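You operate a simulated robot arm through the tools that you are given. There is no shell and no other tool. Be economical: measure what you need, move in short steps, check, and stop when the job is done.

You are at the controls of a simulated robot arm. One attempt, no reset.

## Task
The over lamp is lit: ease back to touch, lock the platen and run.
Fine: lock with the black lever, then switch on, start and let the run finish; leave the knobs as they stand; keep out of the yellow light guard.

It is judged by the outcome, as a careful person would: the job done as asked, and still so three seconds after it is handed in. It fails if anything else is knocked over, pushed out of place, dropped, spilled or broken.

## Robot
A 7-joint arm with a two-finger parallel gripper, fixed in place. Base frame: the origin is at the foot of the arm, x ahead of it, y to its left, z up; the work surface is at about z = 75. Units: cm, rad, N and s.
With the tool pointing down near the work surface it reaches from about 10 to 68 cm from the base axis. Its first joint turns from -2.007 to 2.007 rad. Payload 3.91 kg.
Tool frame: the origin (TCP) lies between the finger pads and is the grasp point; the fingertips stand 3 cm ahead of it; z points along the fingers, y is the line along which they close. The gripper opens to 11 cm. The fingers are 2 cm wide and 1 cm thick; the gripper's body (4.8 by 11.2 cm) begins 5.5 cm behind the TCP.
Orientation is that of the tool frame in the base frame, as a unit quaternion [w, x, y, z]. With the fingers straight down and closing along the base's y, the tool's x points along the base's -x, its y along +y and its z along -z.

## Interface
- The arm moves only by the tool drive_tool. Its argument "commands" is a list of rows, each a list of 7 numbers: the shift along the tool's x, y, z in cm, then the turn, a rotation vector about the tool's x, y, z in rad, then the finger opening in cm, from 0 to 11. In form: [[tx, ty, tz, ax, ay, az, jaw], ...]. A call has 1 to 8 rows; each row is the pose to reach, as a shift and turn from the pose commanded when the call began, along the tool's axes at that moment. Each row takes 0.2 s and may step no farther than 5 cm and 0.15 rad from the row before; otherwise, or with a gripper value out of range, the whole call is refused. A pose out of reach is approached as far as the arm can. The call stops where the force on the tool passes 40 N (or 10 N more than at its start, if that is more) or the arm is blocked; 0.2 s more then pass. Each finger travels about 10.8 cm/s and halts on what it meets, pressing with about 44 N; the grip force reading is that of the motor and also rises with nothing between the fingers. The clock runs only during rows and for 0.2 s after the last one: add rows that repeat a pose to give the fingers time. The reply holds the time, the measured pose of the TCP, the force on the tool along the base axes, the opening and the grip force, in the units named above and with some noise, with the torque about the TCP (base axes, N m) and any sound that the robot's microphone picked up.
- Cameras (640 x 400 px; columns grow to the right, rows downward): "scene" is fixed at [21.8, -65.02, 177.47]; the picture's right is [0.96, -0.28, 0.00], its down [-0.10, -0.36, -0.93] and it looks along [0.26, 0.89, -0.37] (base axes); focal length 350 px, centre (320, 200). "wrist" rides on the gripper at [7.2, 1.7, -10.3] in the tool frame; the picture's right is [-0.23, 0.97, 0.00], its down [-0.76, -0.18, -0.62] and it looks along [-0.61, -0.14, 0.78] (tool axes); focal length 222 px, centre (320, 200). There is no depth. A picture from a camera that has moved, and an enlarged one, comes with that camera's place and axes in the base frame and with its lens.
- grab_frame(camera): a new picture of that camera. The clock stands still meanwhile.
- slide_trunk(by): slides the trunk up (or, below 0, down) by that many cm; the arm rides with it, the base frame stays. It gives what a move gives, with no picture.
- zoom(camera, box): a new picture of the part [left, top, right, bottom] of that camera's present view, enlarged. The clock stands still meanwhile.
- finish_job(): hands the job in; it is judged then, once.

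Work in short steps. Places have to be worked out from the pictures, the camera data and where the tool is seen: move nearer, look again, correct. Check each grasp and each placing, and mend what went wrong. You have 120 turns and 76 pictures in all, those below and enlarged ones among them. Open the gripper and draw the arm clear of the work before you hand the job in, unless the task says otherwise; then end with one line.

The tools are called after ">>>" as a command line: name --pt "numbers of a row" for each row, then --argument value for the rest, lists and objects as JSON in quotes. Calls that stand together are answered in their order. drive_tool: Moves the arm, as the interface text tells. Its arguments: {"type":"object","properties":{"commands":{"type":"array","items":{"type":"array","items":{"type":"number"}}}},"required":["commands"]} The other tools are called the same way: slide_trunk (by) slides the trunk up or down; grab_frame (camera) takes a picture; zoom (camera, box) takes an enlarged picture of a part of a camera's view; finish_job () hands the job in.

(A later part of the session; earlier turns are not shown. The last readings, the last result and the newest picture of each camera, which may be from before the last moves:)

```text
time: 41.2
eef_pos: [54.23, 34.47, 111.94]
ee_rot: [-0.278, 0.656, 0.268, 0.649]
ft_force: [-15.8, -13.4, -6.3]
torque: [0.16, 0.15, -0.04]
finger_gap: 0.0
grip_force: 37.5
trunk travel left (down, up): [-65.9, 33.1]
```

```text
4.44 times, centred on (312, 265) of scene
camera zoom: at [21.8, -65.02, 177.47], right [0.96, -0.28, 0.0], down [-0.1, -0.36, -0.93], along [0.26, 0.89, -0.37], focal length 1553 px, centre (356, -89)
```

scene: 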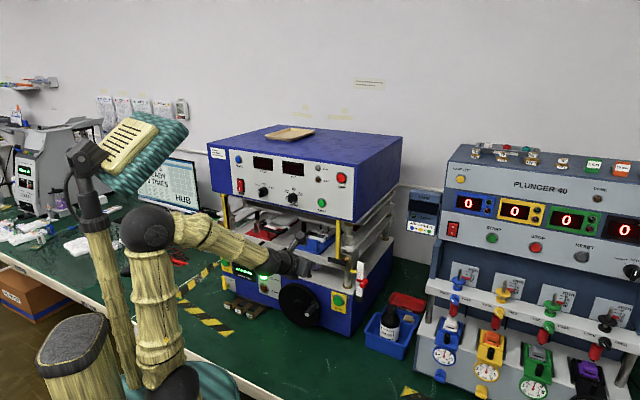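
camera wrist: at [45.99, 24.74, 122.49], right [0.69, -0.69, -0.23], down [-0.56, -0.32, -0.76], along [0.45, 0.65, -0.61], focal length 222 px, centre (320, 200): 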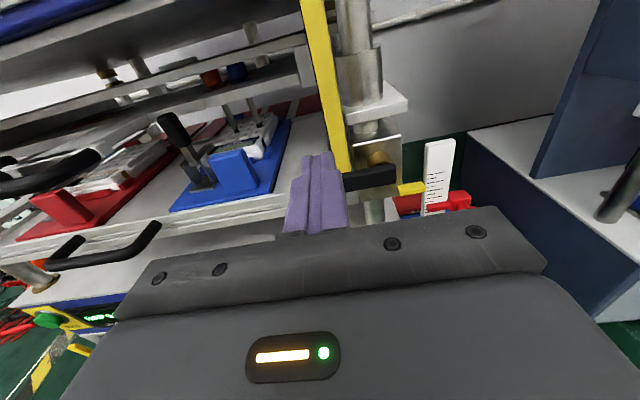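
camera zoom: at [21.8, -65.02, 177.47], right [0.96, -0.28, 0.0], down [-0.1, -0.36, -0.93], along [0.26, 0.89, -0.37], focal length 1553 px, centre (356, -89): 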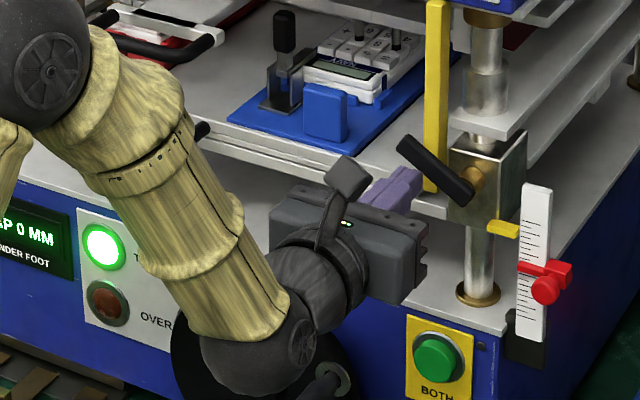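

TOUCH is held and the lever is at about 40°. I'll continue along the arc, easing back slightly in depth.

>>> drive_tool --pt "0.8 0 -0.3 0 0 0 0" --pt "1.6 0.1 -0.3 0 0 0 0" --pt "2.4 0.4 -0.3 0 0 0 0" --pt "3.2 0.8 -0.3 0 0 0 0" --pt "3.8 1.3 -0.3 0 0 0 0"

>>> zoom --camera "wrist" --box '[200, 50, 440, 200]'

>>> zoom --camera "scene" --box '[240, 220, 384, 310]'

```text
time: 42.4
eef_pos: [55.03, 33.62, 115.65]
ee_rot: [-0.278, 0.655, 0.269, 0.649]
ft_force: [-3.5, -6.5, -6.2]
torque: [0.0, 0.15, -0.11]
finger_gap: 0.02
grip_force: 37.7
trunk travel left (down, up): [-65.9, 33.1]
```

```text
2.67 times, centred on (320, 125) of wrist
camera zoom: at [49.24, 24.98, 122.88], right [0.69, -0.68, -0.24], down [-0.57, -0.32, -0.76], along [0.44, 0.66, -0.61], focal length 592 px, centre (320, 400)
```

zoom: 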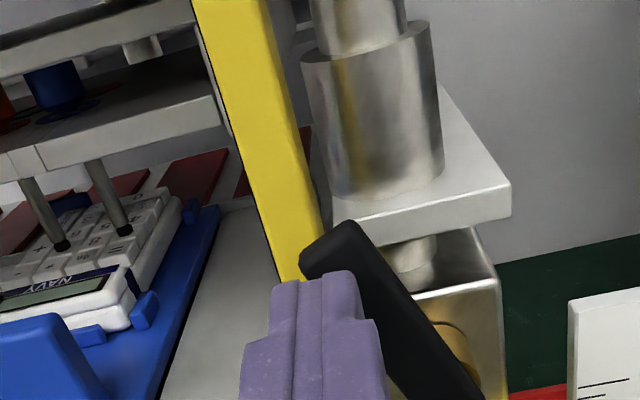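

```text
4.44 times, centred on (312, 265) of scene
camera zoom: at [21.8, -65.02, 177.47], right [0.96, -0.28, 0.0], down [-0.1, -0.36, -0.93], along [0.26, 0.89, -0.37], focal length 1553 px, centre (356, -89)
```

zoom: 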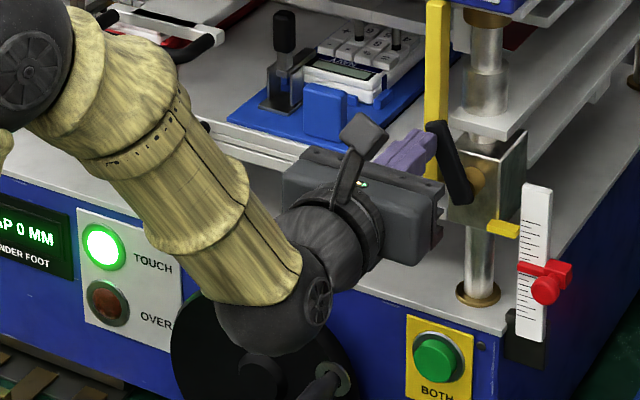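

The lever is at about 65–70°. I'll push rightwards until it stops.

>>> drive_tool --pt "0.3 0.6 0 0 0 0 0" --pt "0.3 1.2 0 0 0 0 0" --pt "0.3 1.8 0 0 0 0 0" --pt "0.3 2.3 0 0 0 0 0"

>>> zoom --camera "wrist" --box '[200, 50, 440, 200]'

>>> zoom --camera "scene" --box '[240, 220, 384, 310]'

```text
time: 43.4
eef_pos: [56.69, 32.01, 115.94]
ee_rot: [-0.278, 0.654, 0.27, 0.649]
ft_force: [-4.7, -0.4, 1.7]
torque: [0.04, -0.1, 0.06]
finger_gap: 0.02
grip_force: 37.3
trunk travel left (down, up): [-65.9, 33.1]
```

```text
2.67 times, centred on (320, 125) of wrist
camera zoom: at [50.8, 23.41, 123.21], right [0.69, -0.68, -0.24], down [-0.57, -0.31, -0.76], along [0.44, 0.66, -0.61], focal length 592 px, centre (320, 400)
```

zoom: 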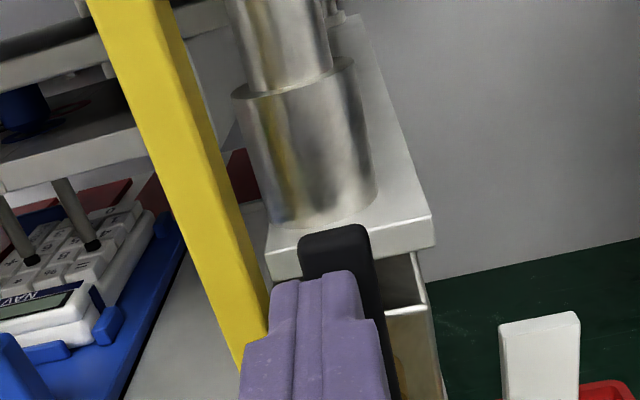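

```text
4.44 times, centred on (312, 265) of scene
camera zoom: at [21.8, -65.02, 177.47], right [0.96, -0.28, 0.0], down [-0.1, -0.36, -0.93], along [0.26, 0.89, -0.37], focal length 1553 px, centre (356, -89)
```

zoom: 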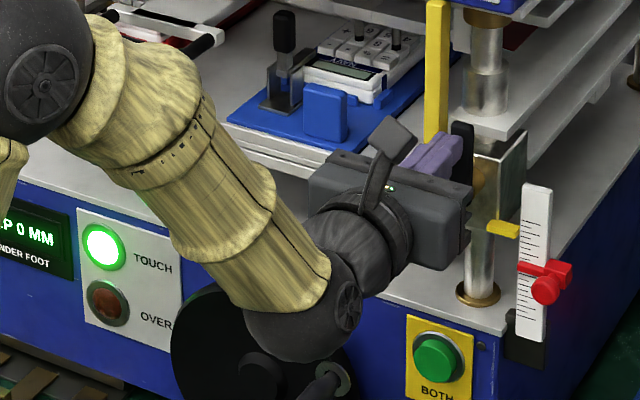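

The lever looks vertical. I'll push a touch more to feel for the stop.

>>> drive_tool --pt "0 0.4 0 0 0 0 0" --pt "0 0.8 0 0 0 0 0" --pt "0 0.8 0 0 0 0 0"

>>> zoom --camera "wrist" --box '[200, 50, 440, 200]'

```text
time: 44.2
eef_pos: [57.29, 31.41, 115.8]
ee_rot: [-0.278, 0.655, 0.27, 0.648]
ft_force: [0.1, -0.2, -0.5]
torque: [-0.01, 0.02, 0.01]
finger_gap: 0.02
grip_force: 37.5
trunk travel left (down, up): [-65.9, 33.1]
```

```text
2.67 times, centred on (320, 125) of wrist
camera zoom: at [51.43, 22.79, 123.13], right [0.69, -0.68, -0.24], down [-0.57, -0.31, -0.76], along [0.44, 0.66, -0.61], focal length 592 px, centre (320, 400)
```

zoom: 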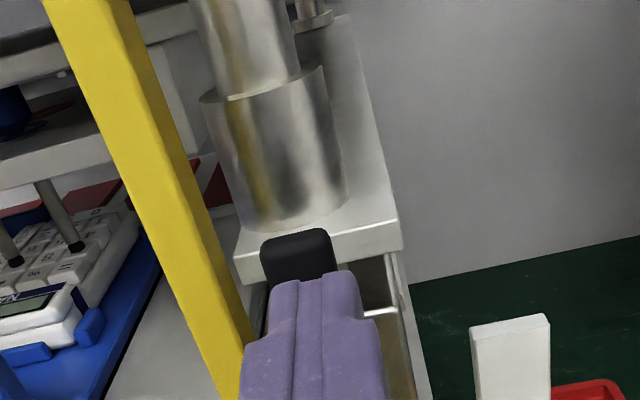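

The finger slid across the lever's front and no force remains. I'll retract and look at the lever.

>>> drive_tool --pt "0 0 -3 0 0 0 0" --pt "0 -4 -6 0 0 0 0"

>>> zoom --camera "wrist" --box '[240, 50, 480, 200]'

>>> zoom --camera "scene" --box '[240, 220, 384, 310]'

```text
time: 44.8
eef_pos: [50.17, 29.88, 116.0]
ee_rot: [-0.278, 0.655, 0.269, 0.649]
ft_force: [-0.5, -0.4, -0.7]
torque: [-0.03, -0.04, -0.02]
finger_gap: 0.0
grip_force: 38.0
trunk travel left (down, up): [-65.9, 33.1]
```

```text
2.67 times, centred on (360, 125) of wrist
camera zoom: at [44.27, 21.23, 123.22], right [0.69, -0.68, -0.24], down [-0.57, -0.32, -0.76], along [0.44, 0.66, -0.61], focal length 592 px, centre (213, 400)
```

zoom: 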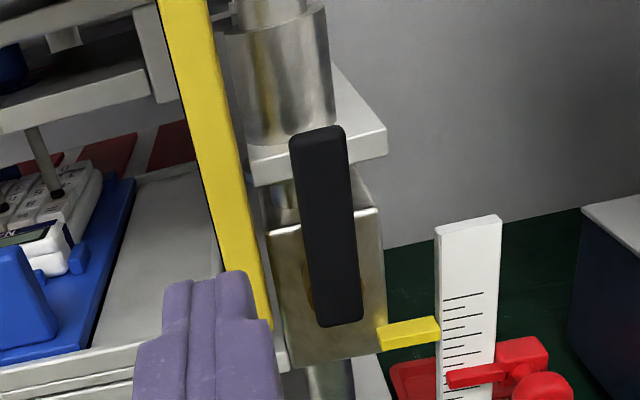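

```text
4.44 times, centred on (312, 265) of scene
camera zoom: at [21.8, -65.02, 177.47], right [0.96, -0.28, 0.0], down [-0.1, -0.36, -0.93], along [0.26, 0.89, -0.37], focal length 1553 px, centre (356, -89)
```

zoom: 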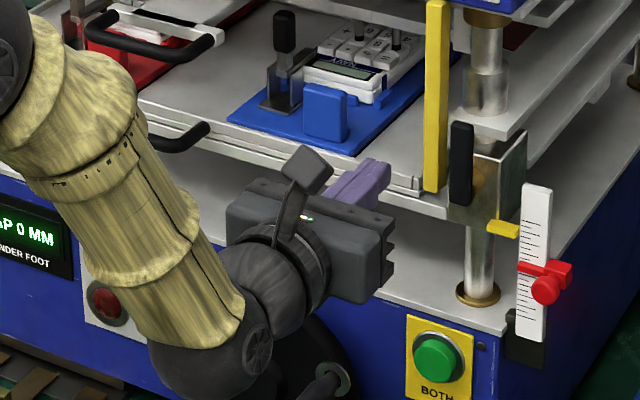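

The lever stands straight up, apparently at its 90° stop. I'll confirm with a firm sideways push using better finger overlap.

>>> drive_tool --pt "-0.5 0.3 3.5 0 0 0 0" --pt "-0.8 0.6 7.4 0 0 0 0" --pt "-0.8 1.2 7.4 0 0 0 0" --pt "-0.8 1.7 7.4 0 0 0 0" --pt "-0.8 2.1 7.4 0 0 0 0" --pt "-0.8 2.5 7.4 0 0 0 0"

>>> zoom --camera "wrist" --box '[200, 50, 440, 200]'

```text
time: 46.2
eef_pos: [56.85, 33.75, 115.13]
ee_rot: [-0.28, 0.654, 0.273, 0.647]
ft_force: [-13.2, 8.6, -4.5]
torque: [-0.07, -0.06, 0.23]
finger_gap: 0.01
grip_force: 38.0
trunk travel left (down, up): [-65.9, 33.1]
```

```text
2.67 times, centred on (320, 125) of wrist
camera zoom: at [51.07, 25.24, 122.36], right [0.7, -0.68, -0.24], down [-0.57, -0.32, -0.76], along [0.43, 0.66, -0.61], focal length 592 px, centre (320, 400)
```

zoom: 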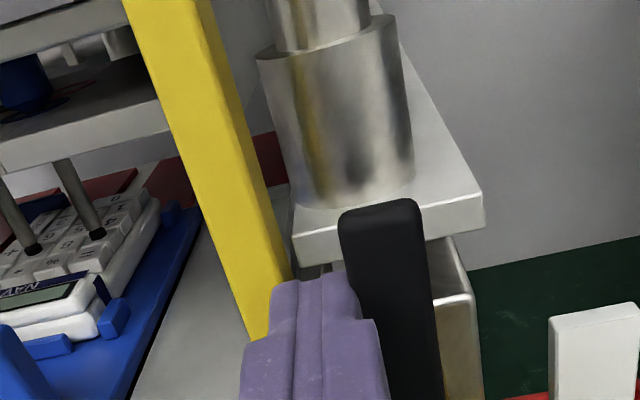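

There's 16 N of contact and the lever hasn't moved. I'll press a bit more to confirm the stop, then retreat.

>>> drive_tool --pt "0 0.3 0 0 0 0 0" --pt "0 0.6 0 0 0 0 0" --pt "0 0.6 0 0 0 0 0"

```text
time: 47.0
eef_pos: [56.87, 33.9, 115.07]
ee_rot: [-0.286, 0.652, 0.278, 0.645]
ft_force: [-20.7, 15.0, 2.0]
torque: [0.05, -0.06, 0.39]
finger_gap: 0.01
grip_force: 37.5
trunk travel left (down, up): [-65.9, 33.1]
stopped in row 3: the force on the tool passed its limit at 44 N (the readings are from after the stop); the commanded pose is now the measured one
```

It's a firm stop, so the lever is locked. I'll retreat and raise the trunk to the level of the top panel.

>>> drive_tool --pt "0 -0.8 0 0 0 0 0" --pt "0 -0.8 -4 0 0 0 0" --pt "0 -0.8 -8 0 0 0 0" --pt "0 -2 -12 0 0 0 0"

>>> slide_trunk --by 18

>>> grab_frame --camera "wrist"

>>> zoom --camera "scene" --box '[210, 220, 370, 320]'

```text
time: 48.0
eef_pos: [47.77, 25.99, 114.95]
ee_rot: [-0.282, 0.655, 0.272, 0.646]
ft_force: [0.0, 0.3, 0.4]
torque: [-0.03, -0.03, 0.02]
finger_gap: 0.01
grip_force: 37.7
trunk travel left (down, up): [-65.9, 33.1]
```

```text
time: 50.0
eef_pos: [47.78, 26.23, 132.88]
ee_rot: [-0.282, 0.654, 0.274, 0.646]
ft_force: [0.7, 0.3, -0.2]
torque: [0.0, 0.0, 0.03]
finger_gap: 0.0
grip_force: 37.6
trunk travel left (down, up): [-83.9, 15.1]
```

```text
29 pictures are left
camera wrist: at [41.99, 17.44, 140.17], right [0.7, -0.67, -0.24], down [-0.57, -0.32, -0.75], along [0.43, 0.67, -0.61], focal length 222 px, centre (320, 200)
```

wrist: 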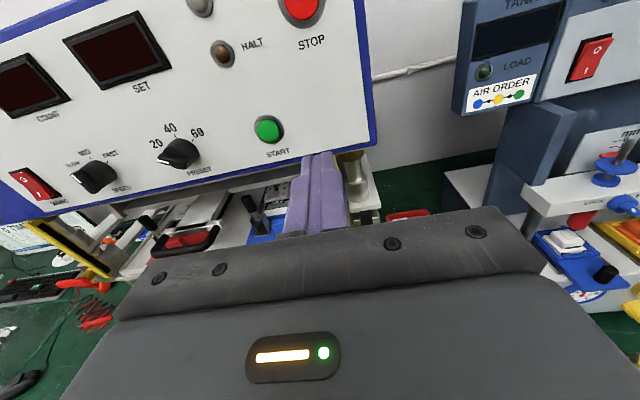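

```text
4.00 times, centred on (290, 270) of scene
camera zoom: at [21.8, -65.02, 177.47], right [0.96, -0.28, 0.0], down [-0.1, -0.36, -0.93], along [0.26, 0.89, -0.37], focal length 1398 px, centre (440, -80)
```

zoom: 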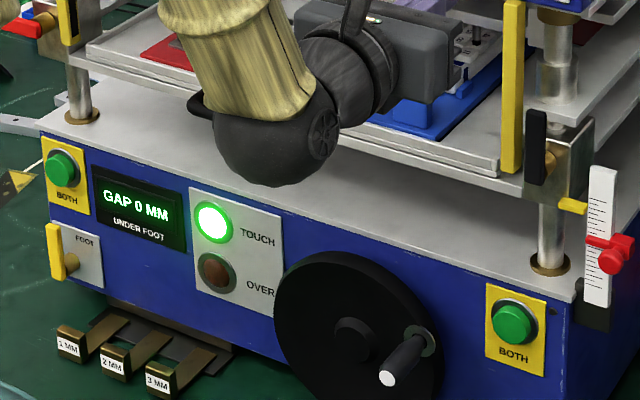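

START is at u≈8.3, v≈67.6, z≈132 and MAINS at u≈-28.2, v≈67.7, z≈132.2; its "I" half is the lower one. I'll move left in front of MAINS.

>>> drive_tool --pt "-0.5 -4.8 0 0 0 0 0" --pt "-1 -9.6 0 0 0 0 0" --pt "-1 -14.4 0 0 0 0 0" --pt "-1 -19.2 0 0 0 0 0" --pt "-1 -24 0 0 0 0 0" --pt "-1 -28.8 0 0 0 0 0" --pt "-1 -33.6 0 0 0 0 0" --pt "-1 -38.4 0 0 0 0 0"

```text
time: 51.8
eef_pos: [44.45, 29.44, 132.39]
ee_rot: [-0.281, 0.654, 0.273, 0.647]
ft_force: [-0.5, -0.3, -0.3]
torque: [0.0, 0.01, 0.0]
finger_gap: 0.0
grip_force: 37.5
out of reach, approached as far as the arm can: row 2, 3, 4, 5, 6, 7, 8
trunk travel left (down, up): [-83.9, 15.1]
```

The wrist limit blocks moving left with this roll. Pressing doesn't need a particular roll, so I'll roll back about 90° and retry.

>>> drive_tool --pt "0 0 0 0 0 -0.15 0" --pt "0 0 0 0 0 -0.3 0" --pt "0 0 0 0 0 -0.45 0" --pt "0 0 0 0 0 -0.6 0" --pt "0 0 0 0 0 -0.75 0" --pt "0 0 0 0 0 -0.9 0" --pt "0 0 0 0 0 -1.05 0"

>>> drive_tool --pt "0 0 0 0 0 -0.15 0" --pt "0 0 0 0 0 -0.3 0" --pt "0 0 0 0 0 -0.45 0" --pt "0 0 0 0 0 -0.52 0"

```text
time: 53.4
eef_pos: [43.64, 28.76, 132.28]
ee_rot: [0.082, 0.428, 0.565, 0.701]
ft_force: [-0.4, 1.3, -0.6]
torque: [0.02, -0.04, -0.02]
finger_gap: 0.0
grip_force: 37.3
out of reach, approached as far as the arm can: row 5, 6, 7
trunk travel left (down, up): [-83.9, 15.1]
```

```text
time: 54.4
eef_pos: [43.68, 28.83, 132.23]
ee_rot: [0.258, 0.27, 0.656, 0.656]
ft_force: [0.3, 0.1, -0.4]
torque: [0.01, 0.01, 0.01]
finger_gap: 0.0
grip_force: 37.7
trunk travel left (down, up): [-83.9, 15.1]
```

Now tool x points left, y up, z into the press. I'll try moving left.

>>> drive_tool --pt "4.5 0 0 0 0 0 0" --pt "9 0 0 0 0 0 0" --pt "13.5 0 0 0 0 0 0" --pt "18 0 0 0 0 0 0" --pt "22 0 0 0 0 0 0"

```text
time: 55.6
eef_pos: [43.69, 28.83, 132.33]
ee_rot: [0.257, 0.27, 0.656, 0.656]
ft_force: [0.2, -0.4, -0.8]
torque: [-0.01, 0.01, 0.03]
finger_gap: 0.01
grip_force: 37.6
out of reach, approached as far as the arm can: row 1, 2, 3, 4, 5
trunk travel left (down, up): [-83.9, 15.1]
```

No motion at all; I'll look at the arm's posture.

>>> grab_frame --camera "scene"

```text
27 pictures are left
```

scene: 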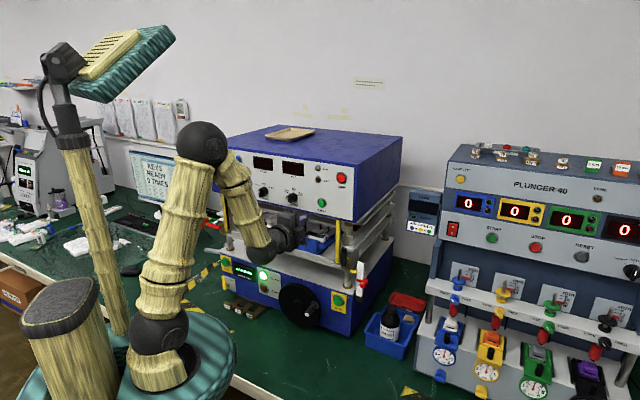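

The elbow is high and the wrist is bent to its limit. Lowering the trunk and raising the tool relative to it will straighten the wrist.

>>> slide_trunk --by -22

>>> drive_tool --pt "0 4 0 0 0 0 0" --pt "0 8 0 0 0 0 0" --pt "0 12 0 0 0 0 0" --pt "0 16 0 0 0 0 0" --pt "0 20 0 0 0 0 0" --pt "3 21 0 0 0 0 0" --pt "7 21 0 0 0 0 0"

```text
time: 57.9
eef_pos: [43.65, 28.95, 110.25]
ee_rot: [0.257, 0.27, 0.656, 0.656]
ft_force: [-0.4, 0.6, -0.7]
torque: [0.02, 0.0, 0.02]
finger_gap: 0.0
grip_force: 37.4
trunk travel left (down, up): [-61.9, 37.1]
```

```text
time: 59.5
eef_pos: [38.81, 33.63, 131.43]
ee_rot: [0.257, 0.27, 0.657, 0.656]
ft_force: [0.0, 0.3, -0.2]
torque: [0.02, 0.01, -0.04]
finger_gap: 0.0
grip_force: 37.4
trunk travel left (down, up): [-61.9, 37.1]
```

That worked. I'll continue left towards MAINS.

>>> drive_tool --pt "4.5 0 0 0 0 0 0" --pt "9 0 0 0 0 0 0" --pt "13.5 0 0 0 0 0 0" --pt "18 0 0 0 0 0 0" --pt "22.5 0 0 0 0 0 0" --pt "27 0 1 0 0 0 0" --pt "31 0 3 0 0 0 0"

>>> grab_frame --camera "wrist"

```text
time: 61.1
eef_pos: [30.66, 50.06, 140.87]
ee_rot: [0.209, 0.26, 0.684, 0.649]
ft_force: [-0.3, 0.1, -0.7]
torque: [0.01, 0.03, -0.01]
finger_gap: 0.02
grip_force: 37.5
out of reach, approached as far as the arm can: row 2, 3, 4, 5, 6, 7
trunk travel left (down, up): [-61.9, 37.1]
```

```text
26 pictures are left
camera wrist: at [18.85, 46.56, 143.68], right [0.26, -0.12, 0.96], down [0.19, -0.97, -0.17], along [0.95, 0.23, -0.23], focal length 222 px, centre (320, 200)
```

wrist: 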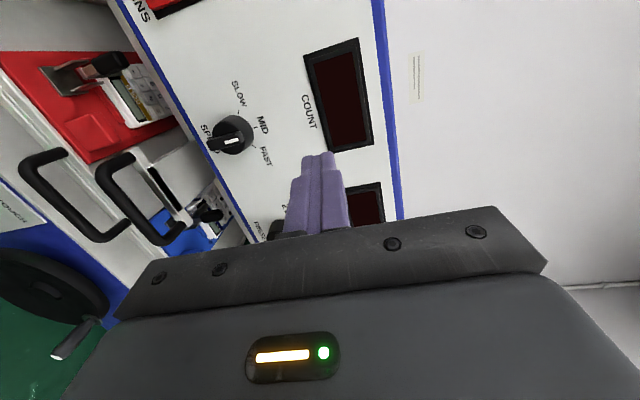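

The arm lags because the tool should point more radially here. I'll yaw it about 14° further left.

>>> drive_tool --pt "0 0 0 -0.032 0.12 -0.03 0" --pt "0 0 0 -0.064 0.243 -0.06 0" --pt "0 0 0 -0.064 0.243 -0.06 0"

```text
time: 61.9
eef_pos: [29.66, 50.68, 140.81]
ee_rot: [0.162, 0.141, 0.695, 0.686]
ft_force: [0.0, -0.3, 0.2]
torque: [0.02, 0.0, 0.03]
finger_gap: 0.0
grip_force: 37.7
trunk travel left (down, up): [-61.9, 37.1]
```

>>> drive_tool --pt "2.5 -3 0 0 0 0 0" --pt "5 -6 1 0 0 0 0" --pt "7.5 -8.5 2 0 0 0 0" --pt "8.76 -9.6 4 0 0 0 0" --pt "8.76 -9.6 4 0 0 0 0"

>>> grab_frame --camera "wrist"

```text
time: 63.1
eef_pos: [26.39, 55.37, 133.83]
ee_rot: [0.148, 0.148, 0.692, 0.691]
ft_force: [1.0, 0.1, -1.4]
torque: [0.01, -0.04, -0.01]
finger_gap: 0.01
grip_force: 37.5
out of reach, approached as far as the arm can: row 3, 4, 5
trunk travel left (down, up): [-61.9, 37.1]
```

```text
25 pictures are left
camera wrist: at [15.59, 48.99, 135.6], right [0.21, -0.09, 0.97], down [0.44, -0.88, -0.18], along [0.87, 0.47, -0.14], focal length 222 px, centre (320, 200)
```

wrist: 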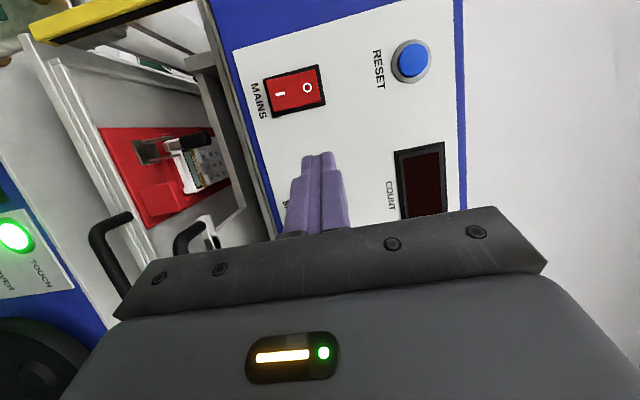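

The "I" half is at about (28.2, 67.4, 131.1). I'll move to about 1.5 cm in front of it.

>>> drive_tool --pt "1 -1 2.4 0 0 0 0" --pt "2 -2 4.8 0 0 0 0" --pt "3.26 -2.8 7.2 0 0 0 0" --pt "3.26 -2.8 7.2 0 0 0 0"

>>> zoom --camera "wrist" --box '[160, 20, 480, 220]'

```text
time: 64.1
eef_pos: [27.97, 58.8, 133.47]
ee_rot: [0.157, 0.138, 0.699, 0.684]
ft_force: [0.1, 0.8, 0.3]
torque: [0.0, -0.02, 0.01]
finger_gap: 0.0
grip_force: 37.4
out of reach, approached as far as the arm can: row 1, 2, 3, 4
trunk travel left (down, up): [-61.9, 37.1]
```

```text
2.00 times, centred on (320, 120) of wrist
camera zoom: at [17.06, 52.37, 135.11], right [0.19, -0.07, 0.98], down [0.45, -0.88, -0.14], along [0.88, 0.46, -0.13], focal length 444 px, centre (320, 360)
```

zoom: 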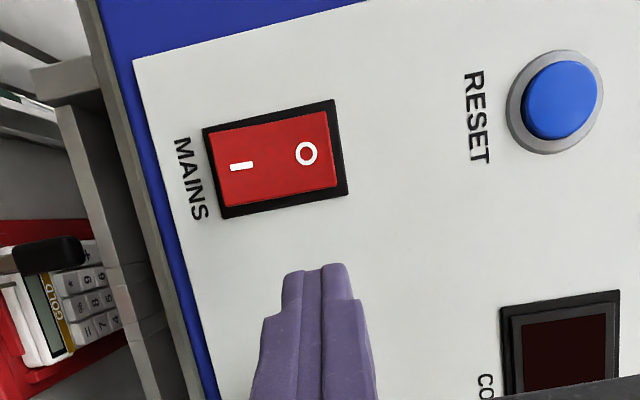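

>>> grab_frame --camera "scene"

```text
23 pictures are left
```

scene: 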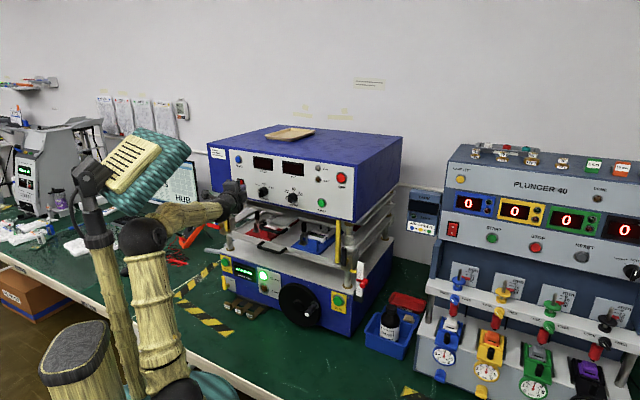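

The arm isn't fully extended, and it drifts upward at its limit, so a lower trunk should help. I'll slide down 6 cm and adjust.

>>> slide_trunk --by -6

>>> drive_tool --pt "1.4 1.8 0.5 0 0 0 0" --pt "2.8 3.5 1.5 0 0 0 0" --pt "3.5 3.5 2.5 0 0 0 0" --pt "3.5 3.5 2.5 0 0 0 0"

```text
time: 65.1
eef_pos: [28.0, 58.84, 127.62]
ee_rot: [0.157, 0.137, 0.699, 0.684]
ft_force: [0.1, 0.4, 0.0]
torque: [-0.03, 0.01, 0.06]
finger_gap: 0.0
grip_force: 38.1
trunk travel left (down, up): [-55.9, 43.1]
```

```text
time: 66.1
eef_pos: [26.21, 61.01, 131.67]
ee_rot: [0.155, 0.136, 0.7, 0.684]
ft_force: [0.0, -0.8, 0.9]
torque: [-0.02, -0.02, 0.0]
finger_gap: 0.02
grip_force: 37.5
out of reach, approached as far as the arm can: row 2, 3, 4
trunk travel left (down, up): [-55.9, 43.1]
```

>>> slide_trunk --by -6

>>> drive_tool --pt "0.4 2.5 0 0 0 0 0" --pt "0.8 5.4 0.5 0 0 0 0" --pt "0.8 5.4 1.7 0 0 0 0" --pt "0.8 5.4 1.7 0 0 0 0"

>>> zoom --camera "wrist" --box '[160, 20, 480, 220]'

```text
time: 67.1
eef_pos: [26.16, 61.13, 125.54]
ee_rot: [0.156, 0.135, 0.7, 0.684]
ft_force: [0.1, 0.7, 1.1]
torque: [-0.02, 0.01, -0.01]
finger_gap: 0.0
grip_force: 37.7
trunk travel left (down, up): [-49.9, 49.1]
```

```text
time: 68.1
eef_pos: [25.76, 62.18, 131.08]
ee_rot: [0.156, 0.135, 0.7, 0.683]
ft_force: [-0.5, 0.5, -1.5]
torque: [0.0, -0.01, -0.03]
finger_gap: 0.0
grip_force: 37.4
out of reach, approached as far as the arm can: row 3, 4
trunk travel left (down, up): [-49.9, 49.1]
```

```text
2.00 times, centred on (320, 120) of wrist
camera zoom: at [14.93, 55.78, 132.63], right [0.19, -0.06, 0.98], down [0.45, -0.88, -0.14], along [0.87, 0.47, -0.14], focal length 444 px, centre (320, 360)
```

zoom: 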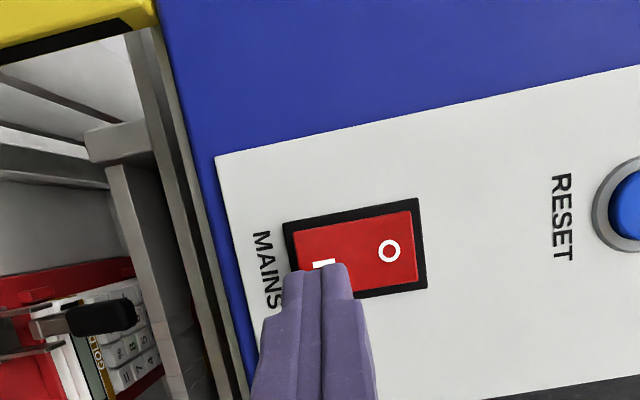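

Aligned on "I" and about 2 cm short. I'll push forward.

>>> drive_tool --pt "0 0 0.8 0 0 0 0" --pt "0 0 1.6 0 0 0 0" --pt "0 0 2.4 0 0 0 0" --pt "0 0 3 0 0 0 0"

```text
time: 69.1
eef_pos: [26.07, 62.62, 130.6]
ee_rot: [0.154, 0.136, 0.7, 0.684]
ft_force: [-0.4, 0.7, -0.2]
torque: [-0.01, -0.01, 0.05]
finger_gap: 0.02
grip_force: 37.7
out of reach, approached as far as the arm can: row 1, 2, 3, 4
trunk travel left (down, up): [-49.9, 49.1]
```

>>> slide_trunk --by -5

>>> drive_tool --pt "0 2.5 0 0 0 0 0" --pt "0 5.4 0.3 0 0 0 0" --pt "0 5.4 1.2 0 0 0 0" --pt "0 5.4 2 0 0 0 0"

```text
time: 70.0
eef_pos: [26.08, 62.48, 125.66]
ee_rot: [0.156, 0.136, 0.7, 0.684]
ft_force: [-0.3, -0.3, 0.4]
torque: [0.0, 0.02, -0.01]
finger_gap: 0.02
grip_force: 38.3
trunk travel left (down, up): [-44.9, 54.1]
```

```text
time: 71.0
eef_pos: [24.2, 62.02, 129.6]
ee_rot: [0.159, 0.138, 0.698, 0.684]
ft_force: [-1.0, -0.2, -0.4]
torque: [0.0, -0.03, -0.03]
finger_gap: 0.0
grip_force: 38.1
out of reach, approached as far as the arm can: row 1, 2, 3, 4
trunk travel left (down, up): [-44.9, 54.1]
```

That direction is worse. I'll instead raise the trunk and let the tool pitch down about 20°, which relieves the wrist.

>>> drive_tool --pt "0 0 -1.5 0.12 0 0 0" --pt "0 0 -3 0.24 0 0 0" --pt "0 0 -3 0.35 0 0 0" --pt "0 0 -3 0.35 0 0 0"

>>> slide_trunk --by 11

```text
time: 72.0
eef_pos: [19.0, 55.76, 126.51]
ee_rot: [0.131, 0.163, 0.807, 0.552]
ft_force: [0.4, 0.3, -0.1]
torque: [-0.01, -0.03, 0.01]
finger_gap: 0.01
grip_force: 37.3
out of reach, approached as far as the arm can: row 1, 2, 3, 4
trunk travel left (down, up): [-44.9, 54.1]
```

```text
time: 73.4
eef_pos: [19.06, 55.86, 137.59]
ee_rot: [0.13, 0.162, 0.807, 0.553]
ft_force: [0.6, 1.2, 0.7]
torque: [0.01, -0.02, 0.01]
finger_gap: 0.0
grip_force: 37.9
trunk travel left (down, up): [-55.9, 43.1]
```

>>> drive_tool --pt "-3.48 -1.1 1 0 0 0 0" --pt "-3.48 -1.1 4.5 0 0 0 0" --pt "-3.48 -1.1 7.5 0 0 0 0" --pt "-3.48 -1.1 10.1 0 0 0 0" --pt "-3.48 -1.1 10.1 0 0 0 0"

>>> zoom --camera "wrist" --box '[160, 20, 480, 220]'

```text
time: 74.6
eef_pos: [21.38, 59.15, 130.57]
ee_rot: [0.134, 0.164, 0.806, 0.553]
ft_force: [0.2, 0.7, -0.6]
torque: [-0.03, 0.01, 0.02]
finger_gap: 0.0
grip_force: 37.6
out of reach, approached as far as the arm can: row 1, 2, 3, 4, 5
trunk travel left (down, up): [-55.9, 43.1]
```

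```text
2.00 times, centred on (320, 120) of wrist
camera zoom: at [10.98, 53.83, 135.45], right [0.32, 0.23, 0.92], down [0.43, -0.9, 0.08], along [0.85, 0.37, -0.39], focal length 444 px, centre (320, 360)
```

zoom: 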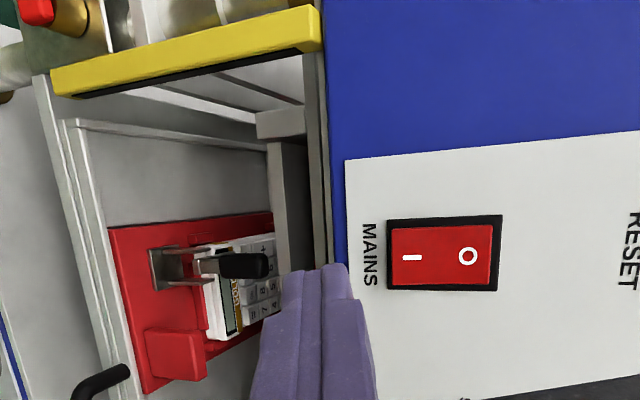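

The infeasible poses are pushing the arm into poor postures. I'll back out to the arm's natural posture: raise the trunk, roll the tool to neutral and pitch down about 45°. A fingertip can press the rocker that way too.

>>> drive_tool --pt "0 0 -3 0 0 0 0" --pt "0 0 -6 0 0 0 0"

>>> slide_trunk --by 20

>>> drive_tool --pt "0 0 0 0.13 0 0 0" --pt "0 0 0 0.26 0 0 0" --pt "0 0 0 0.4 0 0 0" --pt "0 0 0 0.4 0 0 0"

```text
time: 75.2
eef_pos: [19.06, 53.79, 132.66]
ee_rot: [0.131, 0.162, 0.807, 0.552]
ft_force: [0.1, -1.1, 0.0]
torque: [0.02, -0.01, -0.01]
finger_gap: 0.01
grip_force: 37.5
trunk travel left (down, up): [-55.9, 43.1]
```

```text
time: 77.4
eef_pos: [19.08, 53.79, 152.66]
ee_rot: [0.131, 0.163, 0.807, 0.552]
ft_force: [0.2, 0.0, -0.1]
torque: [0.01, -0.04, 0.03]
finger_gap: 0.0
grip_force: 38.1
trunk travel left (down, up): [-75.9, 23.1]
```

```text
time: 78.6
eef_pos: [46.15, 26.86, 161.75]
ee_rot: [0.184, 0.476, 0.749, 0.423]
ft_force: [-1.9, 2.7, 0.4]
torque: [-0.07, -0.05, -0.14]
finger_gap: 0.0
grip_force: 38.0
out of reach, approached as far as the arm can: row 2, 3
trunk travel left (down, up): [-75.9, 23.1]
stopped in row 4: the arm was blocked; the commanded pose is now the measured one
```

The arm swung to a different posture. I'll check the scene.

>>> grab_frame --camera "scene"

```text
20 pictures are left
```

scene: 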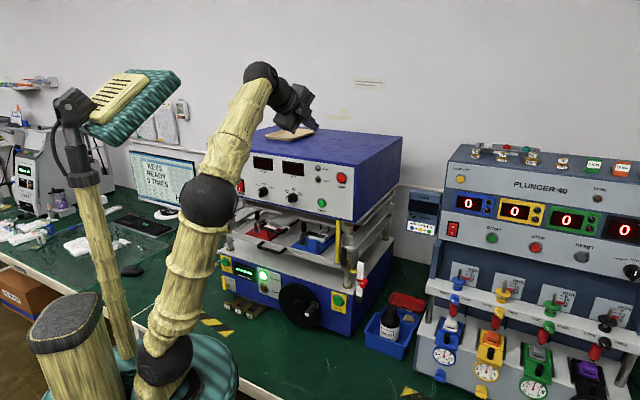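

Nothing was touched and the press is unchanged. I'll turn the tool to the natural roll, 45° pitch down at azimuth 60°, over two calls.

>>> drive_tool --pt "0 0 0 -0.0083 0.0317 -0.1424 0" --pt "0 0 0 -0.0166 0.0634 -0.2848 0" --pt "0 0 0 -0.0249 0.095 -0.4273 0" --pt "0 0 0 -0.0331 0.1267 -0.5697 0" --pt "0 0 0 -0.0414 0.1584 -0.7121 0" --pt "0 0 0 -0.0497 0.1901 -0.8546 0" --pt "0 0 0 -0.058 0.2218 -0.997 0"

>>> drive_tool --pt "0 0 0 -0.0083 0.0317 -0.1424 0" --pt "0 0 0 -0.0166 0.0634 -0.2848 0" --pt "0 0 0 -0.0249 0.095 -0.4273 0" --pt "0 0 0 -0.0331 0.1267 -0.5697 0" --pt "0 0 0 -0.0414 0.1584 -0.7121 0" --pt "0 0 0 -0.0497 0.1901 -0.8546 0" --pt "0 0 0 -0.058 0.2218 -0.997 0"

>>> grab_frame --camera "scene"

```text
time: 80.2
eef_pos: [46.74, 25.79, 161.56]
ee_rot: [0.295, 0.011, 0.887, 0.354]
ft_force: [0.8, -0.3, 0.5]
torque: [-0.01, -0.01, 0.04]
finger_gap: 0.01
grip_force: 37.6
trunk travel left (down, up): [-75.9, 23.1]
```

```text
time: 81.8
eef_pos: [47.12, 25.81, 160.93]
ee_rot: [0.33, -0.434, 0.813, 0.205]
ft_force: [-0.1, 0.1, -0.5]
torque: [0.03, 0.04, 0.04]
finger_gap: 0.0
grip_force: 38.1
out of reach, approached as far as the arm can: row 7
trunk travel left (down, up): [-75.9, 23.1]
```

```text
19 pictures are left
```

scene: 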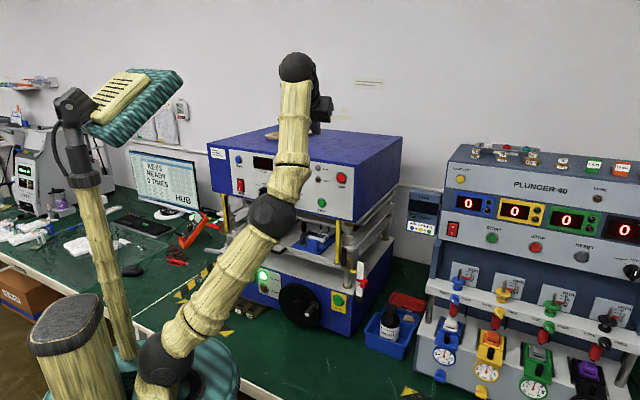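

The elbow is now low, and I want the elbow-up posture. I'll draw the tool back towards the base to let it re-fold.

>>> drive_tool --pt "2 0 -2 0 0 0 0" --pt "4 0 -4 0 0 0 0" --pt "6 0 -6 0 0 0 0" --pt "8 0 -8 0 0 0 0" --pt "10 0 -10 0 0 0 0"

>>> grab_frame --camera "scene"

```text
time: 83.0
eef_pos: [39.25, 13.48, 160.93]
ee_rot: [0.331, -0.435, 0.812, 0.206]
ft_force: [-0.9, -0.3, -0.1]
torque: [-0.01, -0.05, -0.01]
finger_gap: 0.0
grip_force: 37.3
trunk travel left (down, up): [-75.9, 23.1]
```

```text
18 pictures are left
```

scene: 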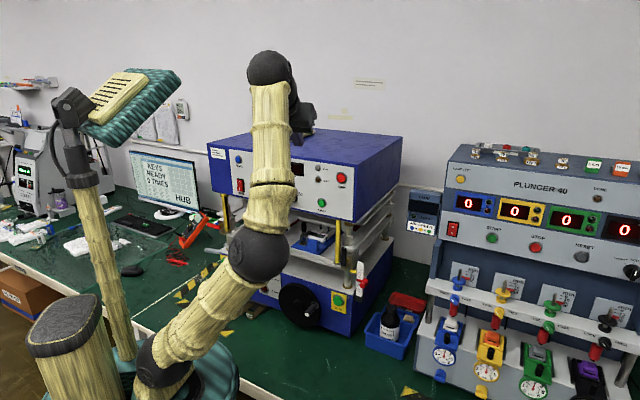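

I'll pitch the tool to straight down, which the elbow-low posture can't do easily; that should swing the elbow up.

>>> drive_tool --pt "0 0 0 0 0.14 0 0" --pt "0 0 0 0 0.28 0 0" --pt "0 0 0 0 0.42 0 0" --pt "0 0 0 0 0.56 0 0" --pt "0 0 0 0 0.7 0 0" --pt "0 0 0 0 0.785 0 0" --pt "0 0 0 0 0.785 0 0"

>>> slide_trunk --by 10

>>> drive_tool --pt "0 0 3 0 0 0 0" --pt "0 0 6 0 0 0 0" --pt "0 0 9 0 0 0 0" --pt "0 0 12 0 0 0 0" --pt "0 0 15 0 0 0 0" --pt "0 0 18 0 0 0 0"

>>> grab_frame --camera "scene"

```text
time: 84.6
eef_pos: [34.07, 16.15, 148.85]
ee_rot: [-0.004, -0.479, 0.878, 0.025]
ft_force: [0.4, 0.7, -1.5]
torque: [0.0, -0.03, 0.0]
finger_gap: 0.0
grip_force: 37.9
out of reach, approached as far as the arm can: row 2, 3, 4, 5, 6, 7
trunk travel left (down, up): [-75.9, 23.1]
```

```text
time: 85.9
eef_pos: [34.05, 16.21, 158.77]
ee_rot: [-0.004, -0.48, 0.877, 0.024]
ft_force: [-1.3, 0.5, -0.3]
torque: [0.0, 0.02, 0.01]
finger_gap: 0.0
grip_force: 37.4
trunk travel left (down, up): [-85.9, 13.1]
```

```text
time: 87.3
eef_pos: [33.45, 16.89, 140.82]
ee_rot: [-0.003, -0.479, 0.878, 0.024]
ft_force: [0.3, 0.1, 0.4]
torque: [-0.01, 0.01, 0.03]
finger_gap: 0.0
grip_force: 37.7
trunk travel left (down, up): [-85.9, 13.1]
```

```text
17 pictures are left
```

scene: 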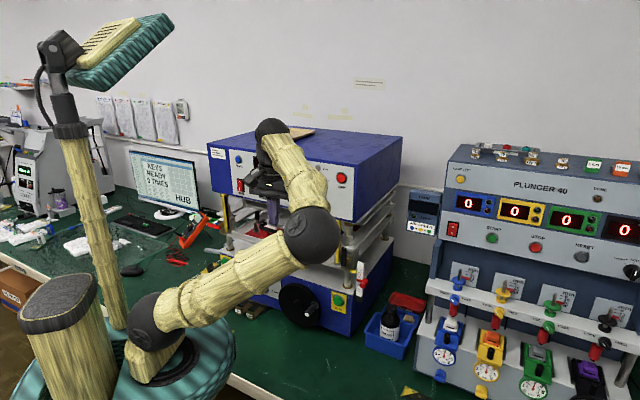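

The elbow has swung halfway, out to the right. I'll continue lowering the tool relative to the trunk, and move left, to bring the elbow up.

>>> slide_trunk --by 12

>>> drive_tool --pt "0 3 3 0 0 0 0" --pt "0 6 6 0 0 0 0" --pt "0 8 9 0 0 0 0" --pt "0 10 12 0 0 0 0" --pt "0 12 15 0 0 0 0" --pt "0 14 18 0 0 0 0" --pt "0 16 21 0 0 0 0"

>>> grab_frame --camera "scene"

```text
time: 88.8
eef_pos: [33.5, 16.88, 152.82]
ee_rot: [-0.004, -0.48, 0.877, 0.023]
ft_force: [0.6, 0.0, -0.4]
torque: [0.02, 0.02, -0.03]
finger_gap: 0.0
grip_force: 38.1
trunk travel left (down, up): [-97.9, 1.1]
```

```text
time: 90.4
eef_pos: [19.23, 26.35, 132.58]
ee_rot: [-0.005, -0.479, 0.877, 0.024]
ft_force: [-0.1, 0.3, -0.2]
torque: [-0.04, -0.01, -0.01]
finger_gap: 0.0
grip_force: 37.2
trunk travel left (down, up): [-97.9, 1.1]
```

```text
16 pictures are left
```

scene: 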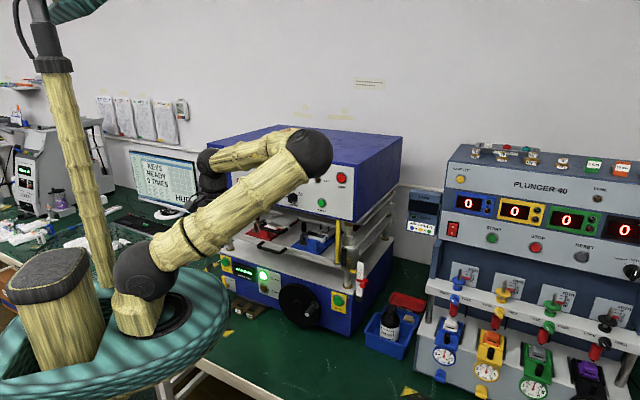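

The elbow has come up on the right, with the wrist swung left. From here I'll move forward towards MAINS with the tool still pointing down, keeping about 15 cm clear of the panel.

>>> drive_tool --pt "-3.7 1.5 -1 0 0 0 0" --pt "-7.4 3 -2 0 0 0 0" --pt "-11 4.5 -3 0 0 0 0" --pt "-14.8 6 -5 0 0 0 0" --pt "-18.5 7.5 -6 0 0 0 0" --pt "-22 8.7 -7 0 0 0 0"

>>> drive_tool --pt "0 0 0 0 -0.14 0 0" --pt "0 0 0 0 -0.28 0 0" --pt "0 0 0 0 -0.42 0 0" --pt "0 0 0 0 -0.56 0 0" --pt "0 0 0 0 -0.7 0 0"

```text
time: 91.8
eef_pos: [24.23, 49.4, 140.39]
ee_rot: [-0.004, -0.48, 0.877, 0.024]
ft_force: [-0.7, -0.1, -0.6]
torque: [-0.04, 0.02, 0.0]
finger_gap: 0.0
grip_force: 38.4
trunk travel left (down, up): [-97.9, 1.1]
```

```text
time: 93.0
eef_pos: [24.14, 49.16, 140.43]
ee_rot: [0.298, -0.441, 0.825, 0.187]
ft_force: [-0.3, -0.6, -0.9]
torque: [-0.01, 0.0, 0.02]
finger_gap: 0.02
grip_force: 37.8
trunk travel left (down, up): [-97.9, 1.1]
```

The arm moves freely now. I'll pitch up another 0.35 rad for a flatter approach.

>>> drive_tool --pt "0 0 0 0 -0.12 0 0" --pt "0 0 0 0 -0.24 0 0" --pt "0 0 0 0 -0.35 0 0"

```text
time: 93.8
eef_pos: [24.14, 49.17, 140.4]
ee_rot: [0.437, -0.403, 0.76, 0.262]
ft_force: [-0.8, -0.7, 0.2]
torque: [0.0, 0.01, -0.02]
finger_gap: 0.02
grip_force: 38.1
trunk travel left (down, up): [-97.9, 1.1]
```

Now I'll approach to about 3 cm in front of the "I" half.

>>> drive_tool --pt "0.6 1.4 3.6 0 0 0 0" --pt "1.2 2.9 7.2 0 0 0 0" --pt "1.9 4.4 10.8 0 0 0 0" --pt "2.48 5.82 14.4 0 0 0 0" --pt "2.48 5.82 14.4 0 0 0 0"

>>> zoom --camera "scene" --box '[200, 130, 328, 210]'

>>> grab_frame --camera "wrist"

```text
time: 95.0
eef_pos: [25.19, 61.92, 131.61]
ee_rot: [0.437, -0.403, 0.761, 0.261]
ft_force: [0.0, 0.0, -0.6]
torque: [0.03, -0.02, -0.01]
finger_gap: 0.0
grip_force: 37.3
trunk travel left (down, up): [-97.9, 1.1]
```

```text
5.00 times, centred on (264, 170) of scene
camera zoom: at [21.8, -65.02, 177.47], right [0.96, -0.28, 0.0], down [-0.1, -0.36, -0.93], along [0.26, 0.89, -0.37], focal length 1747 px, centre (600, 350)
```

zoom: 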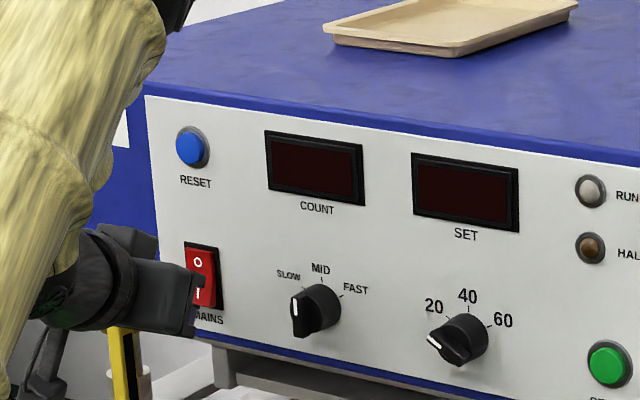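

```text
14 pictures are left
camera wrist: at [17.0, 52.35, 130.42], right [-0.75, 0.61, 0.24], down [0.09, -0.27, 0.96], along [0.65, 0.74, 0.15], focal length 222 px, centre (320, 200)
```

wrist: 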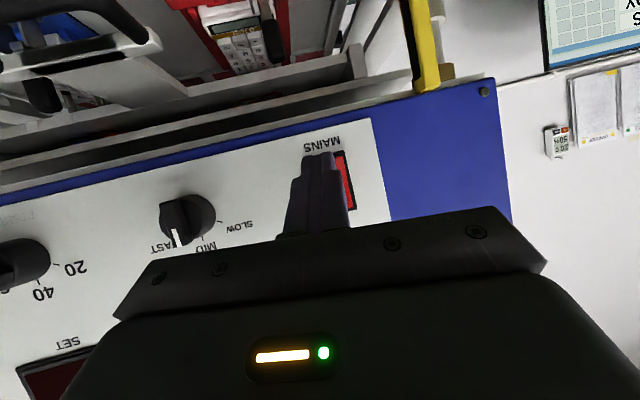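

I'm in front of MAINS. I'll push straight in along the horizontal until the rocker tips.

>>> drive_tool --pt "-0.48 0 0.88 0 0 0 0" --pt "-0.96 0 1.75 0 0 0 0" --pt "-1.34 0 2.45 0 0 0 0" --pt "-1.58 0 2.89 0 0 0 0" --pt "-1.77 0 3.24 0 0 0 0" --pt "-1.92 0 3.5 0 0 0 0"

>>> zoom --camera "scene" --box '[200, 130, 360, 230]'

```text
time: 96.1
eef_pos: [26.34, 63.91, 131.56]
ee_rot: [0.433, -0.404, 0.762, 0.261]
ft_force: [-11.6, -27.4, 11.2]
torque: [0.04, -0.16, -0.43]
finger_gap: 0.0
grip_force: 37.3
trunk travel left (down, up): [-97.9, 1.1]
heard: click
stopped in row 5: the force on the tool passed its limit at 44 N (the readings are from after the stop); the commanded pose is now the measured one
```

```text
4.00 times, centred on (280, 180) of scene
camera zoom: at [21.8, -65.02, 177.47], right [0.96, -0.28, 0.0], down [-0.1, -0.36, -0.93], along [0.26, 0.89, -0.37], focal length 1398 px, centre (480, 280)
```

zoom: 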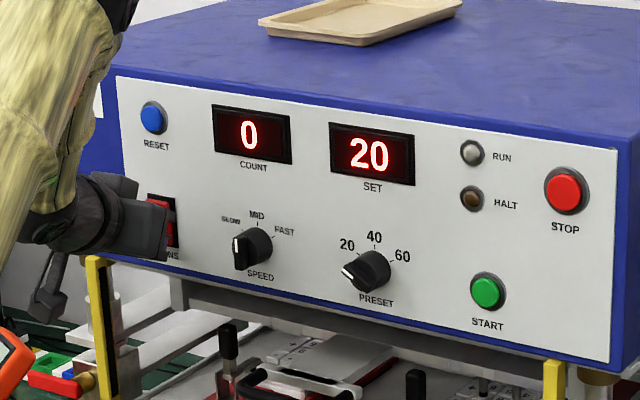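

MAINS is on: COUNT 0, SET 20. I'll back away and move right towards START.

>>> drive_tool --pt "1.4 0 -2.6 0 0 0 0" --pt "2.8 0 -5.2 0 0 0 0" --pt "4.2 0 -7.8 0 0 0 0" --pt "5.7 0 -10.4 0 0 0 0"

>>> drive_tool --pt "0 -4.5 0 0 0 0 0" --pt "0 -9 0 0 0 0 0" --pt "0 -13.5 0 0 0 0 0" --pt "0 -18 0 0 0 0 0" --pt "0 -22.5 0 0 0 0 0" --pt "0 -27 0 0 0 0 0"

```text
time: 97.1
eef_pos: [20.29, 54.6, 131.44]
ee_rot: [0.431, -0.405, 0.763, 0.259]
ft_force: [-0.2, -0.2, 0.5]
torque: [0.03, 0.0, 0.01]
finger_gap: 0.0
grip_force: 37.4
trunk travel left (down, up): [-97.9, 1.1]
```

```text
time: 98.5
eef_pos: [43.24, 40.16, 130.17]
ee_rot: [0.432, -0.404, 0.763, 0.26]
ft_force: [0.2, -0.1, 0.3]
torque: [-0.02, 0.01, 0.03]
finger_gap: 0.0
grip_force: 37.7
trunk travel left (down, up): [-97.9, 1.1]
```

>>> drive_tool --pt "-1.5 -3.6 -0.2 0 0 0 0" --pt "-2.9 -7.14 -0.37 0 0 0 0" --pt "-2.9 -7.14 -0.37 0 0 0 0"

>>> zoom --camera "scene" --box '[240, 150, 368, 230]'

>>> zoom --camera "wrist" --box '[160, 40, 480, 240]'

```text
time: 99.3
eef_pos: [49.67, 37.41, 132.65]
ee_rot: [0.432, -0.405, 0.763, 0.259]
ft_force: [-0.7, 0.7, 0.6]
torque: [0.0, 0.01, 0.02]
finger_gap: 0.0
grip_force: 37.6
trunk travel left (down, up): [-97.9, 1.1]
```

```text
5.00 times, centred on (304, 190) of scene
camera zoom: at [21.8, -65.02, 177.47], right [0.96, -0.28, 0.0], down [-0.1, -0.36, -0.93], along [0.26, 0.89, -0.37], focal length 1747 px, centre (400, 250)
```

zoom: 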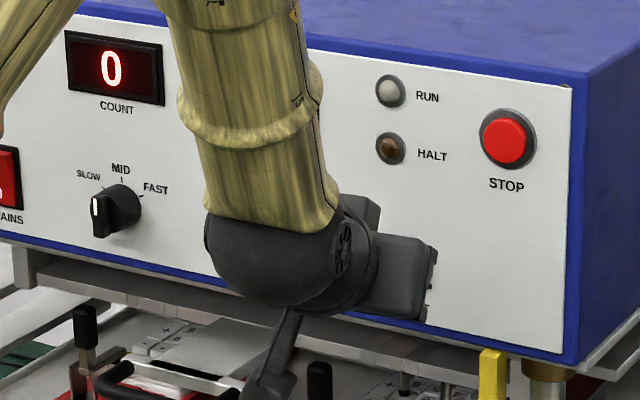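

```text
2.00 times, centred on (320, 140) of wrist
camera zoom: at [41.51, 27.73, 131.47], right [-0.75, 0.61, 0.24], down [0.1, -0.26, 0.96], along [0.65, 0.75, 0.14], focal length 444 px, centre (320, 320)
```

zoom: 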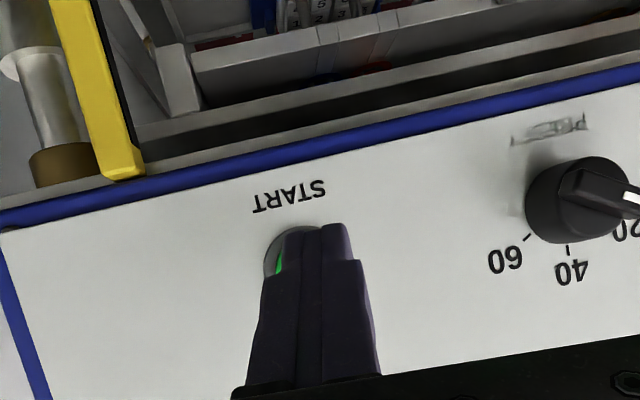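

The fingertip is in line with START, which is just slightly right. I'll press in with a 0.4 cm correction.

>>> drive_tool --pt "-0.3 -0.7 0.4 0 0 0 0" --pt "-0.8 -0.95 1.5 0 0 0 0" --pt "-1.1 -1.05 2.2 0 0 0 0" --pt "-1.27 -1.12 2.6 0 0 0 0" --pt "-1.42 -1.2 2.9 0 0 0 0" --pt "-1.56 -1.25 3.15 0 0 0 0"

```text
time: 100.7
eef_pos: [52.16, 38.97, 132.21]
ee_rot: [0.43, -0.406, 0.763, 0.26]
ft_force: [-23.6, -23.6, -2.2]
torque: [-0.24, 0.11, 0.08]
finger_gap: 0.02
grip_force: 38.3
trunk travel left (down, up): [-97.9, 1.1]
heard: click
```

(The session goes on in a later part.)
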